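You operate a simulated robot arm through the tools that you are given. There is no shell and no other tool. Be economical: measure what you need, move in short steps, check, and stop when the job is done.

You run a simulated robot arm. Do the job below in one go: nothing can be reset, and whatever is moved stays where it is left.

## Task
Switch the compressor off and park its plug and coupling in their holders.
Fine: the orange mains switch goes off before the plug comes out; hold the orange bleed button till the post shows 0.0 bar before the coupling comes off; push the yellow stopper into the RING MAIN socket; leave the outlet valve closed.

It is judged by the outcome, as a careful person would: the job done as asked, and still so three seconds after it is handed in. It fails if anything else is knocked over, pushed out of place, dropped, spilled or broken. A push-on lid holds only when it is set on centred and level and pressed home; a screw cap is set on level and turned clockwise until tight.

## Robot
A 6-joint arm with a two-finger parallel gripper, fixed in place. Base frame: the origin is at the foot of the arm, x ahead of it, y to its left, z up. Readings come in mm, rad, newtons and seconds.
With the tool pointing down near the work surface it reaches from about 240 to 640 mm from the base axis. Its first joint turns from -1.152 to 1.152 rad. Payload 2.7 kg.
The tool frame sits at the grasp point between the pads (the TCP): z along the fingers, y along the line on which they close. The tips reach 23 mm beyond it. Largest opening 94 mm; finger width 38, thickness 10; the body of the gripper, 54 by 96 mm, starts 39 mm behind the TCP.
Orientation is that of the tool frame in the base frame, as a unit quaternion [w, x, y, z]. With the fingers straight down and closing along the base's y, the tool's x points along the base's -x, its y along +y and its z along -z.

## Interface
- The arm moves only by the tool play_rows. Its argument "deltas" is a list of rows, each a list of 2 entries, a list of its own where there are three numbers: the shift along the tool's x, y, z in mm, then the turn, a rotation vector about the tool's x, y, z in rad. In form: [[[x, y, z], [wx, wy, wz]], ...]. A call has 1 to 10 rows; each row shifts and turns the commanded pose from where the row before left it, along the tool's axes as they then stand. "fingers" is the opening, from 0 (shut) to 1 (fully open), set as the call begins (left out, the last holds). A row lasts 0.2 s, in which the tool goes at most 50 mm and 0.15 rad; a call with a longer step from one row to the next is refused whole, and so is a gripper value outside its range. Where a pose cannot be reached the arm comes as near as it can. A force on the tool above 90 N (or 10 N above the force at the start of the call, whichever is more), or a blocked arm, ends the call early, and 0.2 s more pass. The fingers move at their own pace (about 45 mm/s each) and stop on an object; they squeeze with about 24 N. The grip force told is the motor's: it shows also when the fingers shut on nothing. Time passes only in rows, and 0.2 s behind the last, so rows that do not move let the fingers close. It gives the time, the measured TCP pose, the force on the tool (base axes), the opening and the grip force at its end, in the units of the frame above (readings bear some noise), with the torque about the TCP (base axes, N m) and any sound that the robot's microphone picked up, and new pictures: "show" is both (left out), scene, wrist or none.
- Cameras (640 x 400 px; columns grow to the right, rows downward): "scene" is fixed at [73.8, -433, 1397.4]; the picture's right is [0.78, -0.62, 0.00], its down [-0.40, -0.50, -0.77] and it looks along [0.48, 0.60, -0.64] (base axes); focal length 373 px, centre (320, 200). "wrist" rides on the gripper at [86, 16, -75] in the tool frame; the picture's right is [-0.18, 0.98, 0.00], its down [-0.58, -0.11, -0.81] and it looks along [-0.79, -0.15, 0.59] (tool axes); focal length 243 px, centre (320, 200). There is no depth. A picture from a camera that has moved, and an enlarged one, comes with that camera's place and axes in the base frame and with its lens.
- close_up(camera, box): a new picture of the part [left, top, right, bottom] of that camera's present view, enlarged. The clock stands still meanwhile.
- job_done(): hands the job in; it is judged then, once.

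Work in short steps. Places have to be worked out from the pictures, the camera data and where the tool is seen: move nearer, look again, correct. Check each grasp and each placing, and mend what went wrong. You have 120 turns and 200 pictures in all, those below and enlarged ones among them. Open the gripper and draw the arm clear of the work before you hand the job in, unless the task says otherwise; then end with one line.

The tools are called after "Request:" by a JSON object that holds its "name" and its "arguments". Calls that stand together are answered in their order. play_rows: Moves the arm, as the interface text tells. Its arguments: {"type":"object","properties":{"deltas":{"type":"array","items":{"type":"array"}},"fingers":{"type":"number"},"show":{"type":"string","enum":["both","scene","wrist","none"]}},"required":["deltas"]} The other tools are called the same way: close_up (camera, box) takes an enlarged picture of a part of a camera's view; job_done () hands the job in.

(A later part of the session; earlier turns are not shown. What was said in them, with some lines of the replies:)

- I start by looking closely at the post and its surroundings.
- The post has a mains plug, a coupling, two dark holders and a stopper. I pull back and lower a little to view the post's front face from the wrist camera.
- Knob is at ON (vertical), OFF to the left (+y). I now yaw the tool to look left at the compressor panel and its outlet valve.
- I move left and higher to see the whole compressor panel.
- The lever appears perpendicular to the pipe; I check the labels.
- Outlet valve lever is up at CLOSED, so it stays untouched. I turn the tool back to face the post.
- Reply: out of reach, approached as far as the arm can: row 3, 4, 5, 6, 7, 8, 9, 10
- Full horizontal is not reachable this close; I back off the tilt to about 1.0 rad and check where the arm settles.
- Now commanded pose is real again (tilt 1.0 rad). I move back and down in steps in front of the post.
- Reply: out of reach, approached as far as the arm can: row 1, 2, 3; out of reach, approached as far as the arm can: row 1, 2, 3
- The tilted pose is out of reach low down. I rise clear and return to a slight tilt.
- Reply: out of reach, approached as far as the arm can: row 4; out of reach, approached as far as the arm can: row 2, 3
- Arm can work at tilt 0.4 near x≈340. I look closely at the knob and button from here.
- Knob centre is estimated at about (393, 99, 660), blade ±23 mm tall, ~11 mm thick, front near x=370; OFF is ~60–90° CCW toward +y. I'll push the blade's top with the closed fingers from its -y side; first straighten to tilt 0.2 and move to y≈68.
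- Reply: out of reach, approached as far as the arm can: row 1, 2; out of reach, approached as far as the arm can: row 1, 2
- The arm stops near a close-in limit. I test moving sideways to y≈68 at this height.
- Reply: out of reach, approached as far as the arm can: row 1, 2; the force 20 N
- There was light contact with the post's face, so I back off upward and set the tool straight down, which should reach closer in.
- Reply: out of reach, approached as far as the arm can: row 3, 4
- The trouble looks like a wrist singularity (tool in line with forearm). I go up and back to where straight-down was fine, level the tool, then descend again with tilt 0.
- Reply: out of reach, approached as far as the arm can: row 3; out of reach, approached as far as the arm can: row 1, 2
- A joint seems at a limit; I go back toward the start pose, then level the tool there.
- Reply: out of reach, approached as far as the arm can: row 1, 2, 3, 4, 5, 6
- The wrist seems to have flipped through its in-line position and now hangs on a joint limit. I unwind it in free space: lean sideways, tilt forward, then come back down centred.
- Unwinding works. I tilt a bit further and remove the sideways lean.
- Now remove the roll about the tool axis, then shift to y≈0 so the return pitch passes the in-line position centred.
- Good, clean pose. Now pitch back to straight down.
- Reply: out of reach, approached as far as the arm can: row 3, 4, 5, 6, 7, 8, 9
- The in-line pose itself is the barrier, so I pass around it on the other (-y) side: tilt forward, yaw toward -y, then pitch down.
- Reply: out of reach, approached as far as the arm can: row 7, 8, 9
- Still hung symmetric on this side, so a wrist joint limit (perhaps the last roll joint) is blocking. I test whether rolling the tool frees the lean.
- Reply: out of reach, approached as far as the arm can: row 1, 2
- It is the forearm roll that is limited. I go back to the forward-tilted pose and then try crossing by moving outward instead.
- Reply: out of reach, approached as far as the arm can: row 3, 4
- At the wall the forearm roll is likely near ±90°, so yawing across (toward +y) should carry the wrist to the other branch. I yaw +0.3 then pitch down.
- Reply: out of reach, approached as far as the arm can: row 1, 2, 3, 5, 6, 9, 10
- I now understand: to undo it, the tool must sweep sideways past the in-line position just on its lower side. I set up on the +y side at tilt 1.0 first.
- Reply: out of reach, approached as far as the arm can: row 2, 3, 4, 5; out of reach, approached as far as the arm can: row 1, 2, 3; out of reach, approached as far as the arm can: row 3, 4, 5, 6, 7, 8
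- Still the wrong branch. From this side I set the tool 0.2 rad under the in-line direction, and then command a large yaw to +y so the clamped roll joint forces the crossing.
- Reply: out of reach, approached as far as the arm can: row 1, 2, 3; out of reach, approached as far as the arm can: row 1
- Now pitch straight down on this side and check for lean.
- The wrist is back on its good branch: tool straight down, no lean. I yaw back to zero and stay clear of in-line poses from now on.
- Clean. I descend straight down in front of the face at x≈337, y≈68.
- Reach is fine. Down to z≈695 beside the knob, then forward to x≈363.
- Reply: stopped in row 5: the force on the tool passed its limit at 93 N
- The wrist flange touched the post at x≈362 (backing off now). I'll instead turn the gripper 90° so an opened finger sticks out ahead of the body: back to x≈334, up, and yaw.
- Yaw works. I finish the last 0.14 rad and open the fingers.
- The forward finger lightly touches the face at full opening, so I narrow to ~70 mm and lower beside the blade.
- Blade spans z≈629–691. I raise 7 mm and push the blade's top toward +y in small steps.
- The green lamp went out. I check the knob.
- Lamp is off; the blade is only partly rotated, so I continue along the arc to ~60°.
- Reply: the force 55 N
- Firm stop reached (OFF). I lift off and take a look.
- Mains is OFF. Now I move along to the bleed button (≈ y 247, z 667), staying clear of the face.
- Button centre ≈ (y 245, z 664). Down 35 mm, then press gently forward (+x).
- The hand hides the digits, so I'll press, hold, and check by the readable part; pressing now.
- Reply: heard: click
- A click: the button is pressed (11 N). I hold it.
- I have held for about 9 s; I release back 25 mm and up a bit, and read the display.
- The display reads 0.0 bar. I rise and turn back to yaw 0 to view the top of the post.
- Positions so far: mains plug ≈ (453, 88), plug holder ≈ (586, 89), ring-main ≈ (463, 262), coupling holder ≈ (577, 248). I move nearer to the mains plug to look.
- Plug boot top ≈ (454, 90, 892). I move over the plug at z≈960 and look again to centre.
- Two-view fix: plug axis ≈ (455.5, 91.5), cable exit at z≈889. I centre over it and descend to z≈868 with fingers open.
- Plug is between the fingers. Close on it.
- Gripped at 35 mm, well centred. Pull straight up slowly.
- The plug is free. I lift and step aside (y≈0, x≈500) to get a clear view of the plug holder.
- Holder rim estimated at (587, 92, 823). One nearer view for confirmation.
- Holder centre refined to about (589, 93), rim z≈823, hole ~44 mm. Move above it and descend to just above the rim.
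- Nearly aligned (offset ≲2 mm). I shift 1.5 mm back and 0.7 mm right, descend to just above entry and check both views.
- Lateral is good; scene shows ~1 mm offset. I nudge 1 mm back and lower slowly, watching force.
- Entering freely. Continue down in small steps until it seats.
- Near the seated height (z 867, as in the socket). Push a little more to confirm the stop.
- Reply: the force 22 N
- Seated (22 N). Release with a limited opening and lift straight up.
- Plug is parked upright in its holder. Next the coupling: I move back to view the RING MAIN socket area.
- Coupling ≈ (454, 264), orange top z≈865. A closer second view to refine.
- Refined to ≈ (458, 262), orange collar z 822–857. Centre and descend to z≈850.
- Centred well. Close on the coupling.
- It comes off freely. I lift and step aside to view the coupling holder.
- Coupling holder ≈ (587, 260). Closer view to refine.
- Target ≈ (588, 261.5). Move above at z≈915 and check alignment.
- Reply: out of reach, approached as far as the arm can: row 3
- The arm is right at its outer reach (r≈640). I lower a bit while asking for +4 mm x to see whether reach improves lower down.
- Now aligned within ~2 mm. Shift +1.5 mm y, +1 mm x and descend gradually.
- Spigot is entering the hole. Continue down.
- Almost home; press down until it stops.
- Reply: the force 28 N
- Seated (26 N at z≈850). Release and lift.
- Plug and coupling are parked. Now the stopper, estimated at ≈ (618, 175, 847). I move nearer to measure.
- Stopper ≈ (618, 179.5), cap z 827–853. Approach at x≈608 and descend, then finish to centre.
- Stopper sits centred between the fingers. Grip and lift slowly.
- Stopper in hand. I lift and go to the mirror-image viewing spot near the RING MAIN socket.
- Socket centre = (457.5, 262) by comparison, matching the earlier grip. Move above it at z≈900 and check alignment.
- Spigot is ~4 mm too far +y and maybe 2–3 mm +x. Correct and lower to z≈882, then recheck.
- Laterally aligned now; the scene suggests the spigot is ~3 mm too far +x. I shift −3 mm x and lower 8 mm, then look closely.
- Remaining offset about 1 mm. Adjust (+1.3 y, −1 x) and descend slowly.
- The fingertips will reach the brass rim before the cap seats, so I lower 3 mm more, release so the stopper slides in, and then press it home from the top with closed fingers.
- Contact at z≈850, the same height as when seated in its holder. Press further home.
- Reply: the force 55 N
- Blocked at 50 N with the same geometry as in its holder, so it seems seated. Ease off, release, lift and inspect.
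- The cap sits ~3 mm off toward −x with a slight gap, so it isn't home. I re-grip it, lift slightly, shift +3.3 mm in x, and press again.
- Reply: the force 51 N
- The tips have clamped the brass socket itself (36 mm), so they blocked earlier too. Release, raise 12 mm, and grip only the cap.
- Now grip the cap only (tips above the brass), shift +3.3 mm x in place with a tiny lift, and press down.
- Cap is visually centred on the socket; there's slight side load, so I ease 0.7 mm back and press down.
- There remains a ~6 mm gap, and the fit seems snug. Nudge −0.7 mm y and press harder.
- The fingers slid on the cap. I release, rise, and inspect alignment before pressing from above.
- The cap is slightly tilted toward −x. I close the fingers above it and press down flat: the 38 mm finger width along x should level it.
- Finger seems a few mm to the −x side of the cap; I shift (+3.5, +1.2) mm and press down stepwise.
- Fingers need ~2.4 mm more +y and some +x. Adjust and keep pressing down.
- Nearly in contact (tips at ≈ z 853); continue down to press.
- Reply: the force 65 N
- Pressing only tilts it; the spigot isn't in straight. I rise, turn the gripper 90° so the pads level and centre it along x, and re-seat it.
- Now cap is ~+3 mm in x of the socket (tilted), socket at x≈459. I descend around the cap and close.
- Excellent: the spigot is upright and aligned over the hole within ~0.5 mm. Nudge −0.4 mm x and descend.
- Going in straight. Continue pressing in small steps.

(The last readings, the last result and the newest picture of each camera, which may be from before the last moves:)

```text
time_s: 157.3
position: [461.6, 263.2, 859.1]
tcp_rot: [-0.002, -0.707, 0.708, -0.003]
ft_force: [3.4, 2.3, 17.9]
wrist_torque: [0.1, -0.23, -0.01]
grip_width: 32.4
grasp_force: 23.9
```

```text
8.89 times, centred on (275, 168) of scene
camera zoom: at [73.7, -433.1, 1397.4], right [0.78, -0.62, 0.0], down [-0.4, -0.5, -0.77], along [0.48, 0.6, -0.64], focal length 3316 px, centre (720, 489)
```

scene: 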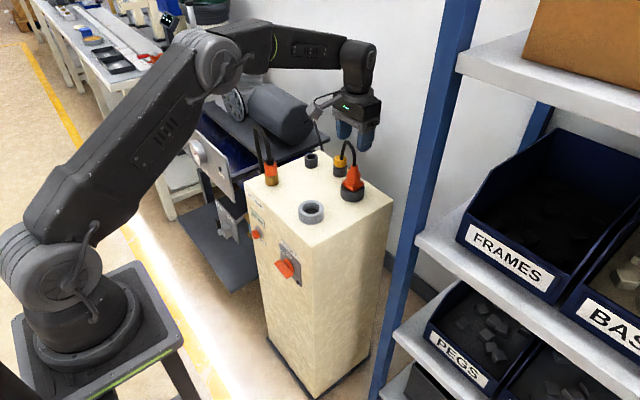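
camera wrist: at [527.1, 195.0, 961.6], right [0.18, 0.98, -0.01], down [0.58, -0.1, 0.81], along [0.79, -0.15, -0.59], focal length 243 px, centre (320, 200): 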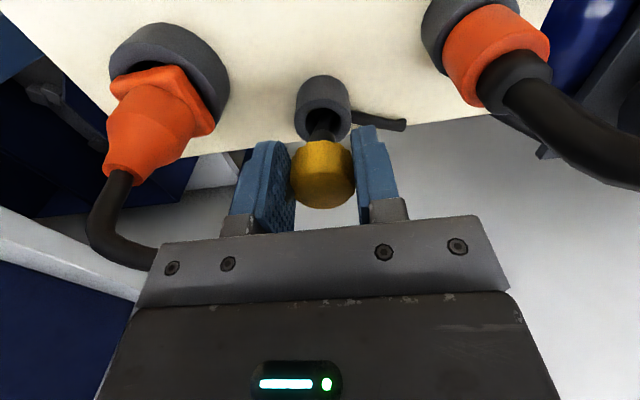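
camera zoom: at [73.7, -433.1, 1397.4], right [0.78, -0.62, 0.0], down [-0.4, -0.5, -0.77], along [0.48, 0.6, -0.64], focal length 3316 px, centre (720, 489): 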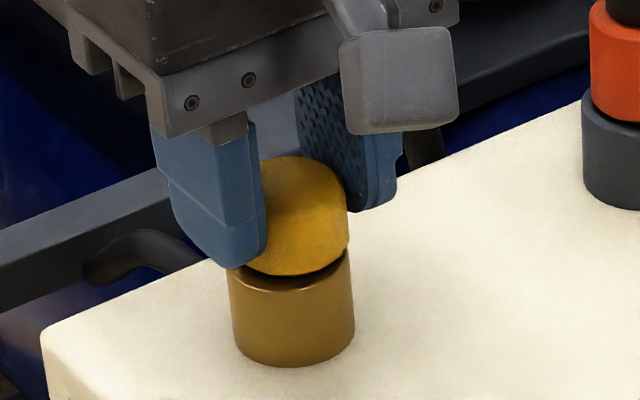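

The grip slips at ~18 N, so final pressing must be from above. Release, rise straight, close and press exactly on the same axis.

Request:
{"name": "play_rows", "arguments": {"deltas": [[[0, 0, -2], [0, 0, 0]], [[0, 0, 0], [0, 0, 0]], [[0, 0, 0], [0, 0, 0]], [[0, 0, -18], [0, 0, 0]], [[0, 0, -18], [0, 0, 0]], [[0, 0, 0], [0, 0, 0]]], "fingers": 0.6, "show": "none"}}

Request:
{"name": "play_rows", "arguments": {"deltas": [[[0, 0, 0], [0, 0, 0]], [[0, 0, 0], [0, 0, 0]], [[0, 0, 0], [0, 0, 0]], [[0, 0, 0], [0, 0, 0]], [[0, 0, 10], [0, 0, 0]], [[0, 0, 6], [0, 0, 0]], [[0, 0, 0], [0, 0, 0]]], "fingers": 0, "show": "none"}}

Request:
{"name": "close_up", "arguments": {"camera": "scene", "box": [250, 145, 300, 190]}}

Request:
{"name": "close_up", "arguments": {"camera": "wrist", "box": [240, 50, 400, 210]}}

```text
time_s: 158.7
position: [461.1, 261.6, 896.4]
tcp_rot: [-0.004, -0.707, 0.707, -0.002]
ft_force: [0.6, -0.1, -0.1]
wrist_torque: [0.0, -0.01, -0.01]
grip_width: 56.4
grasp_force: 0.2
```

```text
time_s: 160.3
position: [460.9, 261.8, 880.9]
tcp_rot: [-0.004, -0.707, 0.707, -0.002]
ft_force: [-0.3, 0.6, 0.2]
wrist_torque: [-0.01, 0.02, -0.02]
grip_width: 0.0
grasp_force: 24.1
```

```text
8.89 times, centred on (275, 168) of scene
camera zoom: at [73.8, -433.0, 1397.4], right [0.78, -0.62, 0.0], down [-0.4, -0.5, -0.77], along [0.48, 0.6, -0.64], focal length 3316 px, centre (720, 489)
```

zoom: 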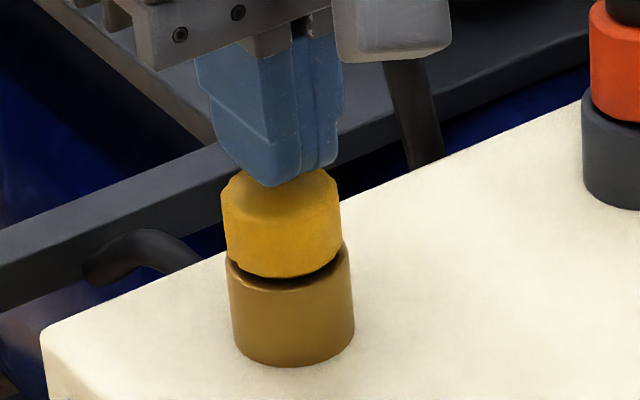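

```text
2.50 times, centred on (320, 130) of wrist
camera zoom: at [444.4, 174.4, 956.2], right [-0.98, 0.18, 0.0], down [0.11, 0.59, 0.8], along [0.15, 0.79, -0.6], focal length 606 px, centre (320, 375)
```

zoom: 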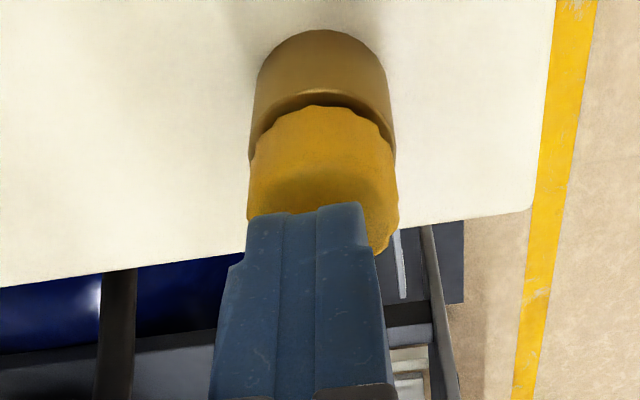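

Finger is centred in x and wide in y. Press down in small steps.

Request:
{"name": "play_rows", "arguments": {"deltas": [[[0, 0, 2], [0, 0, 0]], [[0, 0, 2], [0, 0, 0]], [[0, 0, 2], [0, 0, 0]], [[0, 0, 2], [0, 0, 0]], [[0, 0, 2], [0, 0, 0]], [[0, 0, 0], [0, 0, 0]]], "show": "none"}}

Request:
{"name": "close_up", "arguments": {"camera": "scene", "box": [250, 145, 300, 190]}}

```text
time_s: 161.7
position: [461.7, 262.2, 875.1]
tcp_rot: [0.001, 0.707, -0.707, 0.003]
ft_force: [-0.8, -3.0, 30.4]
wrist_torque: [-0.24, 0.1, -0.02]
grip_width: 0.0
grasp_force: 24.0
```

```text
8.89 times, centred on (275, 168) of scene
camera zoom: at [73.3, -433.3, 1397.3], right [0.78, -0.62, 0.0], down [-0.4, -0.5, -0.77], along [0.48, 0.6, -0.64], focal length 3316 px, centre (720, 489)
```

zoom: 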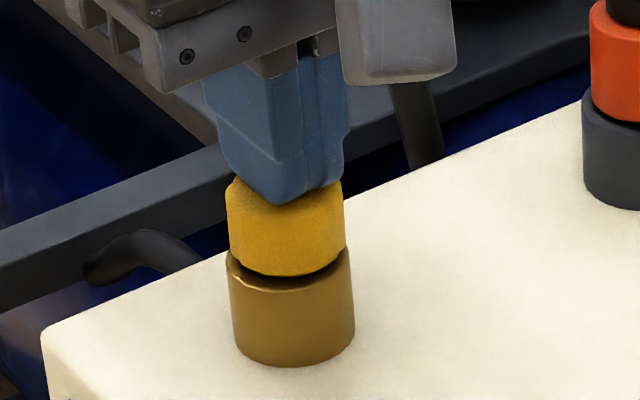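

The cap has levelled and centred under a clean 30 N vertical load. Press harder.

Request:
{"name": "play_rows", "arguments": {"deltas": [[[0, 0, 1.5], [0, 0, 0]], [[0, 0, 1.5], [0, 0, 0]], [[0, 0, 1], [0, 0, 0]], [[0, 0, 0], [0, 0, 0]]], "show": "none"}}

Request:
{"name": "close_up", "arguments": {"camera": "scene", "box": [250, 145, 300, 190]}}

```text
time_s: 162.7
position: [463.2, 261.9, 874.6]
tcp_rot: [-0.003, 0.707, -0.707, 0.004]
ft_force: [-4.0, -11.6, 52.4]
wrist_torque: [-0.76, 0.28, -0.01]
grip_width: 0.1
grasp_force: 23.2
```

```text
8.89 times, centred on (275, 168) of scene
camera zoom: at [72.9, -433.7, 1397.2], right [0.78, -0.62, 0.0], down [-0.4, -0.5, -0.77], along [0.48, 0.6, -0.64], focal length 3316 px, centre (720, 489)
```

zoom: 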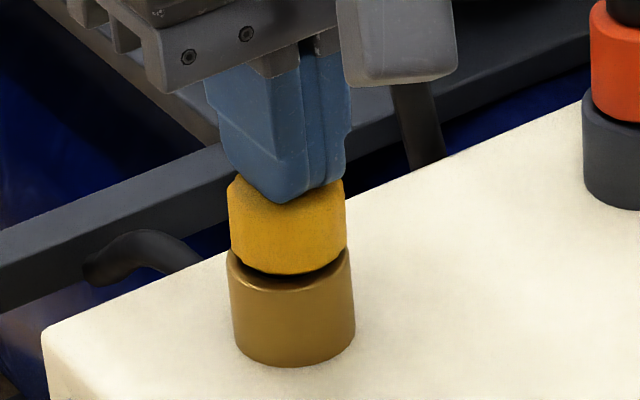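

Solid at 52 N with the gap now equal to how it sat in its own holder. One firmer press, then lift off and inspect.

Request:
{"name": "play_rows", "arguments": {"deltas": [[[0, 0, 1.5], [0, 0, 0]], [[0, 0, 0], [0, 0, 0]], [[0, 0, -8], [0, 0, 0]], [[0, 0, -40], [0, 0, 0]], [[0, 0, -30], [0, 0, 0]], [[0, 0, 0], [0, 0, 0]]], "show": "none"}}

Request:
{"name": "close_up", "arguments": {"camera": "scene", "box": [250, 145, 300, 190]}}

Request:
{"name": "close_up", "arguments": {"camera": "wrist", "box": [240, 0, 400, 160]}}

```text
time_s: 164.1
position: [459.8, 265.2, 942.0]
tcp_rot: [0.005, 0.707, -0.707, 0.002]
ft_force: [-0.3, -0.2, 0.4]
wrist_torque: [-0.02, 0.03, 0.0]
grip_width: 0.0
grasp_force: 23.8
```

```text
8.89 times, centred on (275, 168) of scene
camera zoom: at [73.8, -433.0, 1397.4], right [0.78, -0.62, 0.0], down [-0.4, -0.5, -0.77], along [0.48, 0.6, -0.64], focal length 3316 px, centre (720, 489)
```

zoom: 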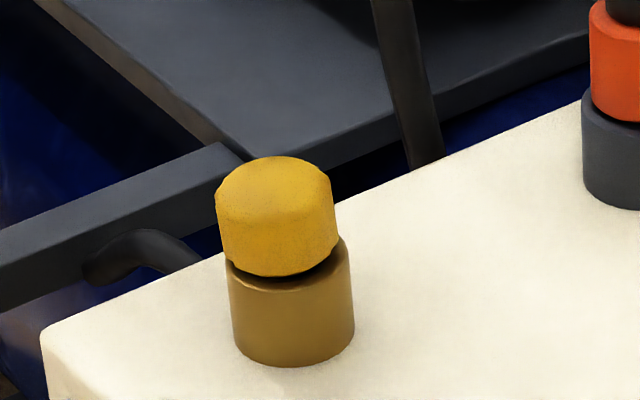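

```text
2.50 times, centred on (320, 80) of wrist
camera zoom: at [443.7, 178.3, 1017.4], right [-0.98, 0.18, 0.0], down [0.11, 0.59, 0.8], along [0.15, 0.79, -0.6], focal length 606 px, centre (320, 500)
```

zoom: 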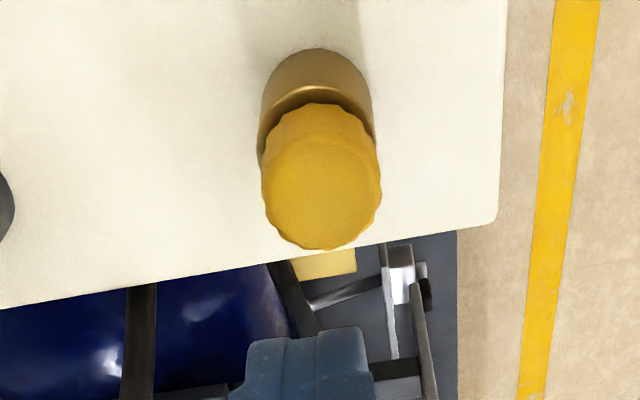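

Depth matches its holder seat (cap top z≈853), but lifting off dragged it into a slight lean toward +y. I press again gently, centred, and unload with a −y compensation so it isn't dragged.

Request:
{"name": "play_rows", "arguments": {"deltas": [[[2.5, 0, 30], [0, 0, 0]], [[0, 0, 30], [0, 0, 0]], [[0, 0, 3], [0, 0, 0]], [[0, 0, 2], [0, 0, 0]], [[0, 0, 2], [0, 0, 0]], [[0, 0, 1.5], [0, 0, 0]], [[0, 0, 0], [0, 0, 0]]], "show": "none"}}

Request:
{"name": "close_up", "arguments": {"camera": "scene", "box": [250, 145, 300, 190]}}

```text
time_s: 165.7
position: [460.9, 259.0, 875.1]
tcp_rot: [-0.002, -0.707, 0.707, -0.002]
ft_force: [0.4, -0.3, 3.5]
wrist_torque: [0.01, -0.03, -0.02]
grip_width: 0.1
grasp_force: 24.2
```

```text
8.89 times, centred on (275, 168) of scene
camera zoom: at [73.8, -433.0, 1397.4], right [0.78, -0.62, 0.0], down [-0.4, -0.5, -0.77], along [0.48, 0.6, -0.64], focal length 3316 px, centre (720, 489)
```

zoom: 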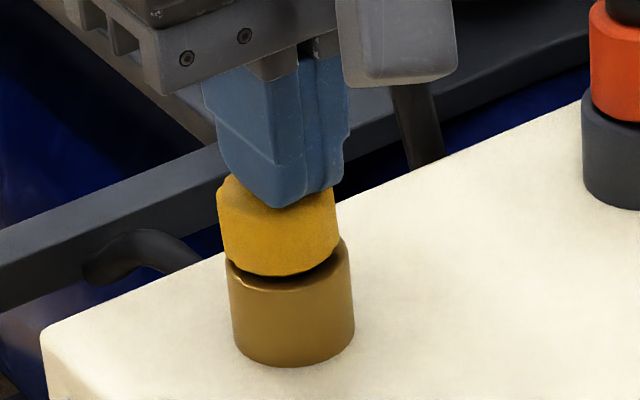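

Cap is still offset ~3 mm toward +y. I press ~30 N, drag it with friction toward −y in small steps, and press on.

Request:
{"name": "play_rows", "arguments": {"deltas": [[[0, 0, 2], [0, 0, 0]], [[1, 0, 0.5], [0, 0, 0]], [[1, 0, 0.3], [0, 0, 0]], [[1, 0, 0.3], [0, 0, 0]], [[0.5, -0.5, 0.5], [0, 0, 0]], [[0, 0.5, 0.5], [0, 0, 0]], [[0, 0, 1], [0, 0, 0]], [[0, 0, 0], [0, 0, 0]]], "show": "none"}}

Request:
{"name": "close_up", "arguments": {"camera": "scene", "box": [250, 145, 300, 190]}}

```text
time_s: 167.5
position: [463.7, 257.2, 874.5]
tcp_rot: [-0.002, 0.707, -0.707, 0.004]
ft_force: [0.2, 7.7, 35.7]
wrist_torque: [0.69, 0.01, 0.0]
grip_width: 0.2
grasp_force: 24.6
```

```text
8.89 times, centred on (275, 168) of scene
camera zoom: at [73.3, -433.1, 1397.4], right [0.78, -0.62, 0.0], down [-0.4, -0.5, -0.77], along [0.48, 0.6, -0.64], focal length 3316 px, centre (720, 489)
```

zoom: 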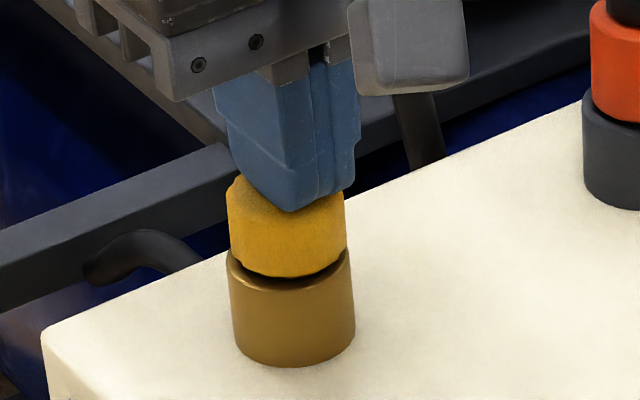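

Cap is centred and level again. Press firmly now.

Request:
{"name": "play_rows", "arguments": {"deltas": [[[0, 0, 1.5], [0, 0, 0]], [[0, 0, 1.5], [0, 0, 0]], [[0, 0, 1], [0, 0, 0]], [[0, 0, 0], [0, 0, 0]]], "show": "none"}}

Request:
{"name": "close_up", "arguments": {"camera": "scene", "box": [250, 145, 300, 190]}}

```text
time_s: 168.5
position: [464.0, 257.6, 873.6]
tcp_rot: [0.005, -0.706, 0.708, -0.004]
ft_force: [-4.4, -5.0, 56.7]
wrist_torque: [-0.16, 0.23, -0.01]
grip_width: 0.1
grasp_force: 23.7
```

```text
8.89 times, centred on (275, 168) of scene
camera zoom: at [72.9, -433.6, 1397.3], right [0.78, -0.62, 0.0], down [-0.4, -0.5, -0.77], along [0.48, 0.6, -0.64], focal length 3316 px, centre (720, 489)
```

zoom: 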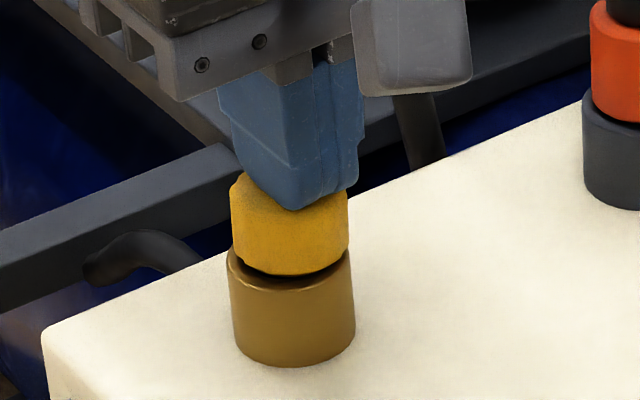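

Centred and level at 57 N. One more firm push, then unload gradually with drift compensation and lift off.

Request:
{"name": "play_rows", "arguments": {"deltas": [[[0, 0, 1], [0, 0, 0]], [[0, 0, 1], [0, 0, 0]], [[0, 0, 0], [0, 0, 0]], [[0.4, -0.5, -1.5], [0, 0, 0]], [[0.4, -0.5, -1.5], [0, 0, 0]], [[0.4, -0.5, -1.5], [0, 0, 0]], [[0.4, -0.5, -2], [0, 0, 0]], [[0, 0, -2], [0, 0, 0]], [[0, 0, -4], [0, 0, 0]], [[0, 0, -30], [0, 0, 0]]], "show": "none"}}

Request:
{"name": "close_up", "arguments": {"camera": "scene", "box": [250, 145, 300, 190]}}

```text
time_s: 170.7
position: [461.9, 251.6, 906.1]
tcp_rot: [-0.006, -0.706, 0.708, -0.001]
ft_force: [-0.1, -0.2, -0.2]
wrist_torque: [0.0, -0.03, -0.02]
grip_width: 0.2
grasp_force: 24.2
```

```text
8.89 times, centred on (275, 168) of scene
camera zoom: at [73.8, -433.0, 1397.4], right [0.78, -0.62, 0.0], down [-0.4, -0.5, -0.77], along [0.48, 0.6, -0.64], focal length 3316 px, centre (720, 489)
```

zoom: 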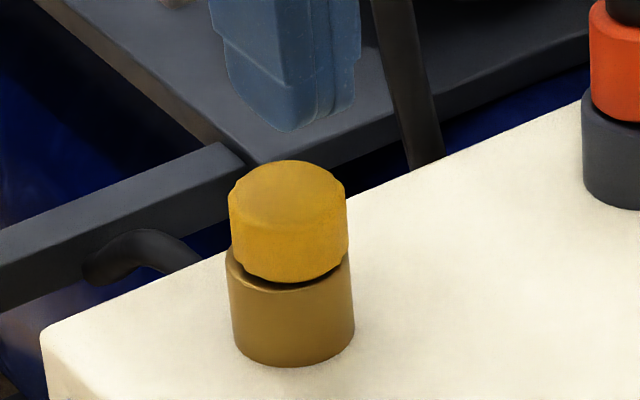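

The cap is now centred and about 2 mm deeper. One more press, aligned at y≈257, to make it level.

Request:
{"name": "play_rows", "arguments": {"deltas": [[[-5, 0, 13], [0, 0, 0]], [[0, 0, 13], [0, 0, 0]], [[0, 0, 3], [0, 0, 0]], [[0, 0, 2], [0, 0, 0]], [[0, 0, 2], [0, 0, 0]], [[0, 0, 2], [0, 0, 0]], [[0, 0, 2], [0, 0, 0]], [[0, 0, 0], [0, 0, 0]]], "show": "none"}}

Request:
{"name": "close_up", "arguments": {"camera": "scene", "box": [250, 145, 300, 190]}}

```text
time_s: 172.5
position: [465.4, 259.8, 874.5]
tcp_rot: [-0.002, 0.708, -0.706, 0.003]
ft_force: [0.6, 8.5, 32.1]
wrist_torque: [0.49, 0.06, -0.03]
grip_width: 0.3
grasp_force: 23.4
```

```text
8.89 times, centred on (275, 168) of scene
camera zoom: at [73.4, -433.1, 1397.4], right [0.78, -0.62, 0.0], down [-0.4, -0.5, -0.77], along [0.48, 0.6, -0.64], focal length 3316 px, centre (720, 489)
```

zoom: 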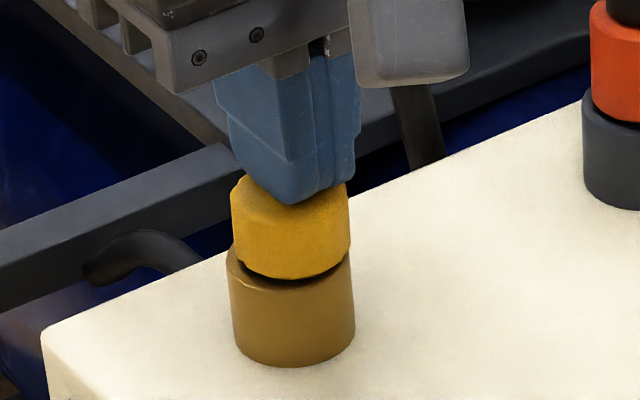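

Cap is ~1 mm to the right. I wiggle in small steps toward +y/−x under load to let it drop home.

Request:
{"name": "play_rows", "arguments": {"deltas": [[[-1, 0.5, 0.5], [0, 0, 0]], [[-0.7, 0.7, 0.5], [0, 0, 0]], [[0, 0.7, 0.3], [0, 0, 0]], [[-0.7, 0, 0.3], [0, 0, 0]], [[-0.7, 0.5, 0.3], [0, 0, 0]], [[0, 0, 1], [0, 0, 0]], [[0, 0, 1], [0, 0, 0]], [[0, 0, 0], [0, 0, 0]]], "show": "none"}}

Request:
{"name": "close_up", "arguments": {"camera": "scene", "box": [250, 145, 300, 190]}}

```text
time_s: 174.3
position: [465.3, 263.9, 874.3]
tcp_rot: [-0.005, 0.708, -0.706, 0.006]
ft_force: [2.1, -20.7, 60.3]
wrist_torque: [-1.47, 0.02, 0.03]
grip_width: 0.0
grasp_force: 23.9
```

```text
8.89 times, centred on (275, 168) of scene
camera zoom: at [73.0, -434.0, 1397.2], right [0.78, -0.62, 0.0], down [-0.4, -0.5, -0.77], along [0.48, 0.6, -0.64], focal length 3316 px, centre (720, 489)
```

zoom: 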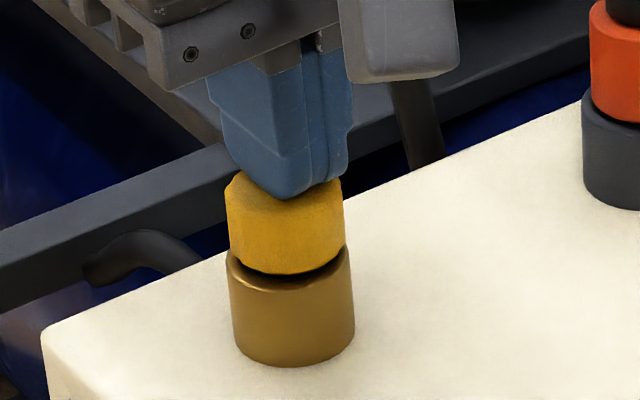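

The cap rocks with the sideways load, so I reduce to a light load, centre sideways to zero force, and check.

Request:
{"name": "play_rows", "arguments": {"deltas": [[[0.8, 0, -1], [0, 0, 0]], [[0.8, 0, -1], [0, 0, 0]], [[0.8, 0, -0.7], [0, 0, 0]], [[0.4, 0, -0.3], [0, 0, 0]], [[0, 0, 0], [0, 0, 0]]], "show": "none"}}

Request:
{"name": "close_up", "arguments": {"camera": "scene", "box": [250, 145, 300, 190]}}

```text
time_s: 175.5
position: [462.3, 261.7, 874.1]
tcp_rot: [0.005, -0.707, 0.707, -0.004]
ft_force: [2.9, 5.9, 37.9]
wrist_torque: [0.32, -0.05, 0.0]
grip_width: 0.0
grasp_force: 24.3
```

```text
8.89 times, centred on (275, 168) of scene
camera zoom: at [73.4, -433.2, 1397.4], right [0.78, -0.62, 0.0], down [-0.4, -0.5, -0.77], along [0.48, 0.6, -0.64], focal length 3316 px, centre (720, 489)
5 turns are left
```

zoom: 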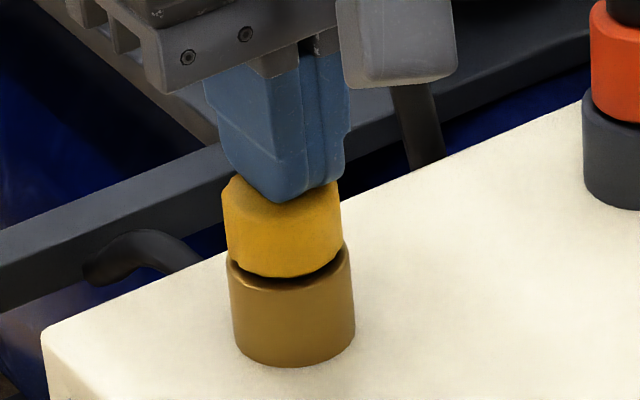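

Cap is ~1 mm left of centre. I drag it right ~1.3 mm, press firmly, and unload slowly.

Request:
{"name": "play_rows", "arguments": {"deltas": [[[1, -0.6, 0], [0, 0, 0]], [[0.8, -0.4, 0.5], [0, 0, 0]], [[0, 0, 1.5], [0, 0, 0]], [[0, 0, 1], [0, 0, 0]], [[0.2, -0.2, -1.5], [0, 0, 0]], [[0.2, -0.2, -1.5], [0, 0, 0]], [[0.2, -0.2, -1.5], [0, 0, 0]], [[0.1, -0.1, -1.5], [0, 0, 0]], [[0, 0, -2], [0, 0, 0]], [[0, 0, -12], [0, 0, 0]]], "show": "none"}}

Request:
{"name": "close_up", "arguments": {"camera": "scene", "box": [250, 145, 300, 190]}}

```text
time_s: 177.7
position: [461.7, 255.0, 882.2]
tcp_rot: [-0.007, -0.707, 0.708, -0.001]
ft_force: [-0.4, 0.1, -0.2]
wrist_torque: [0.0, -0.02, 0.01]
grip_width: 0.0
grasp_force: 23.8
```

```text
8.89 times, centred on (275, 168) of scene
camera zoom: at [73.8, -433.0, 1397.4], right [0.78, -0.62, 0.0], down [-0.4, -0.5, -0.77], along [0.48, 0.6, -0.64], focal length 3316 px, centre (720, 489)
4 turns are left
```

zoom: 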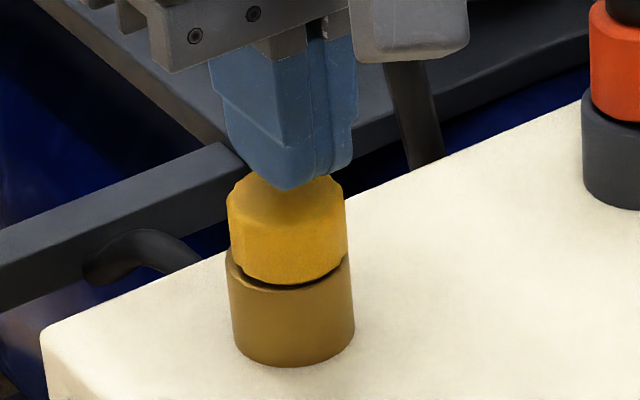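

Now centred, with a slight forward lean. A light, purely vertical touch to level it, then withdraw upward.

Request:
{"name": "play_rows", "arguments": {"deltas": [[[-3.5, 0, 2], [0, 0, 0]], [[0, 0, 4], [0, 0, 0]], [[0, 0, 2], [0, 0, 0]], [[0, 0, 1.2], [0, 0, 0]], [[0, 0, 0], [0, 0, 0]], [[0, 0, -2], [0, 0, 0]], [[0, 0, -3], [0, 0, 0]], [[0, 0, -35], [0, 0, 0]], [[0, 0, -45], [0, 0, 0]], [[0, 0, 0], [0, 0, 0]]], "show": "none"}}

Request:
{"name": "close_up", "arguments": {"camera": "scene", "box": [250, 145, 300, 190]}}

```text
time_s: 179.9
position: [462.6, 260.0, 961.9]
tcp_rot: [-0.004, -0.707, 0.707, -0.003]
ft_force: [0.7, 0.4, -0.3]
wrist_torque: [-0.01, 0.02, 0.01]
grip_width: 0.0
grasp_force: 24.0
```

```text
8.89 times, centred on (275, 168) of scene
camera zoom: at [73.8, -433.0, 1397.4], right [0.78, -0.62, 0.0], down [-0.4, -0.5, -0.77], along [0.48, 0.6, -0.64], focal length 3316 px, centre (720, 489)
3 turns are left
```

zoom: 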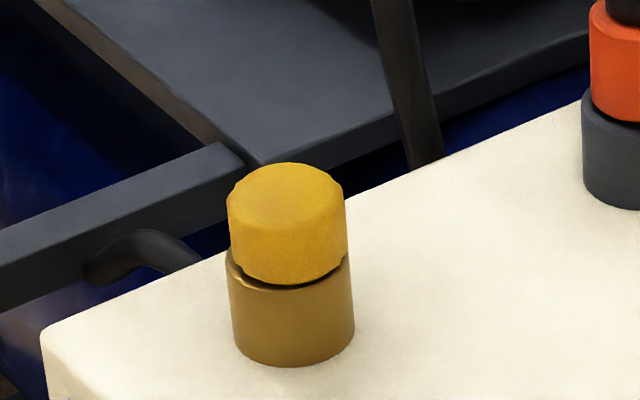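

The stopper sits centred in the socket with the cap close to the rim. I open the gripper and draw the arm clear.

Request:
{"name": "play_rows", "arguments": {"deltas": [[[0, 0, -45], [0, 0, 0]], [[0, 20, -40], [0, 0, 0]], [[0, 40, -10], [0, 0, 0]], [[0, 40, 0], [0, 0, 0]], [[0, 0, 0], [0, 0, 0]], [[0, 0, 0], [0, 0, 0]]], "fingers": 1, "show": "scene"}}

```text
time_s: 181.3
position: [363.0, 261.4, 1057.8]
tcp_rot: [0.003, 0.707, -0.707, 0.002]
ft_force: [-0.4, -0.7, -0.2]
wrist_torque: [0.0, 0.01, 0.02]
grip_width: 93.9
grasp_force: 0.0
2 turns are left
```

scene: 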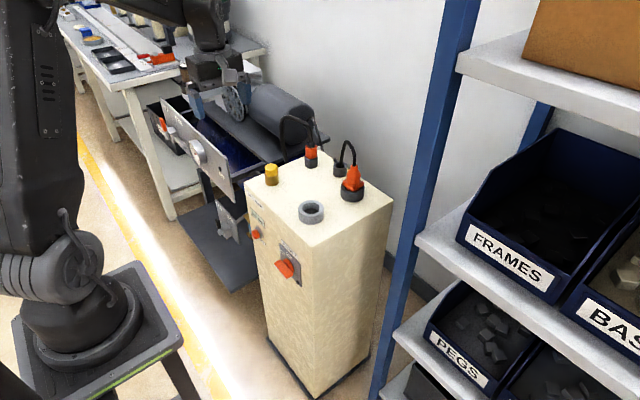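

The plug and coupling are in their holders, the stopper is in the RING MAIN socket, the mains is off and the arm is clear. I hand the job in.

Request:
{"name": "job_done", "arguments": {}}

```text
The job is handed in.
```

I've handed the job in, and everything is done except that I can't be sure the yellow stopper is fully home in the RING MAIN socket. The mains went off first, and the bleed was held until the post showed 0.0 bar. The plug and coupling are parked in their holders. I left the outlet valve closed and untouched. The stopper sits centred and about level, but it never gripped firmly under repeated presses of up to about 60 N and still rocked slightly. The wrist also knocked the front of the post once at about 93 N, with no visible harm.
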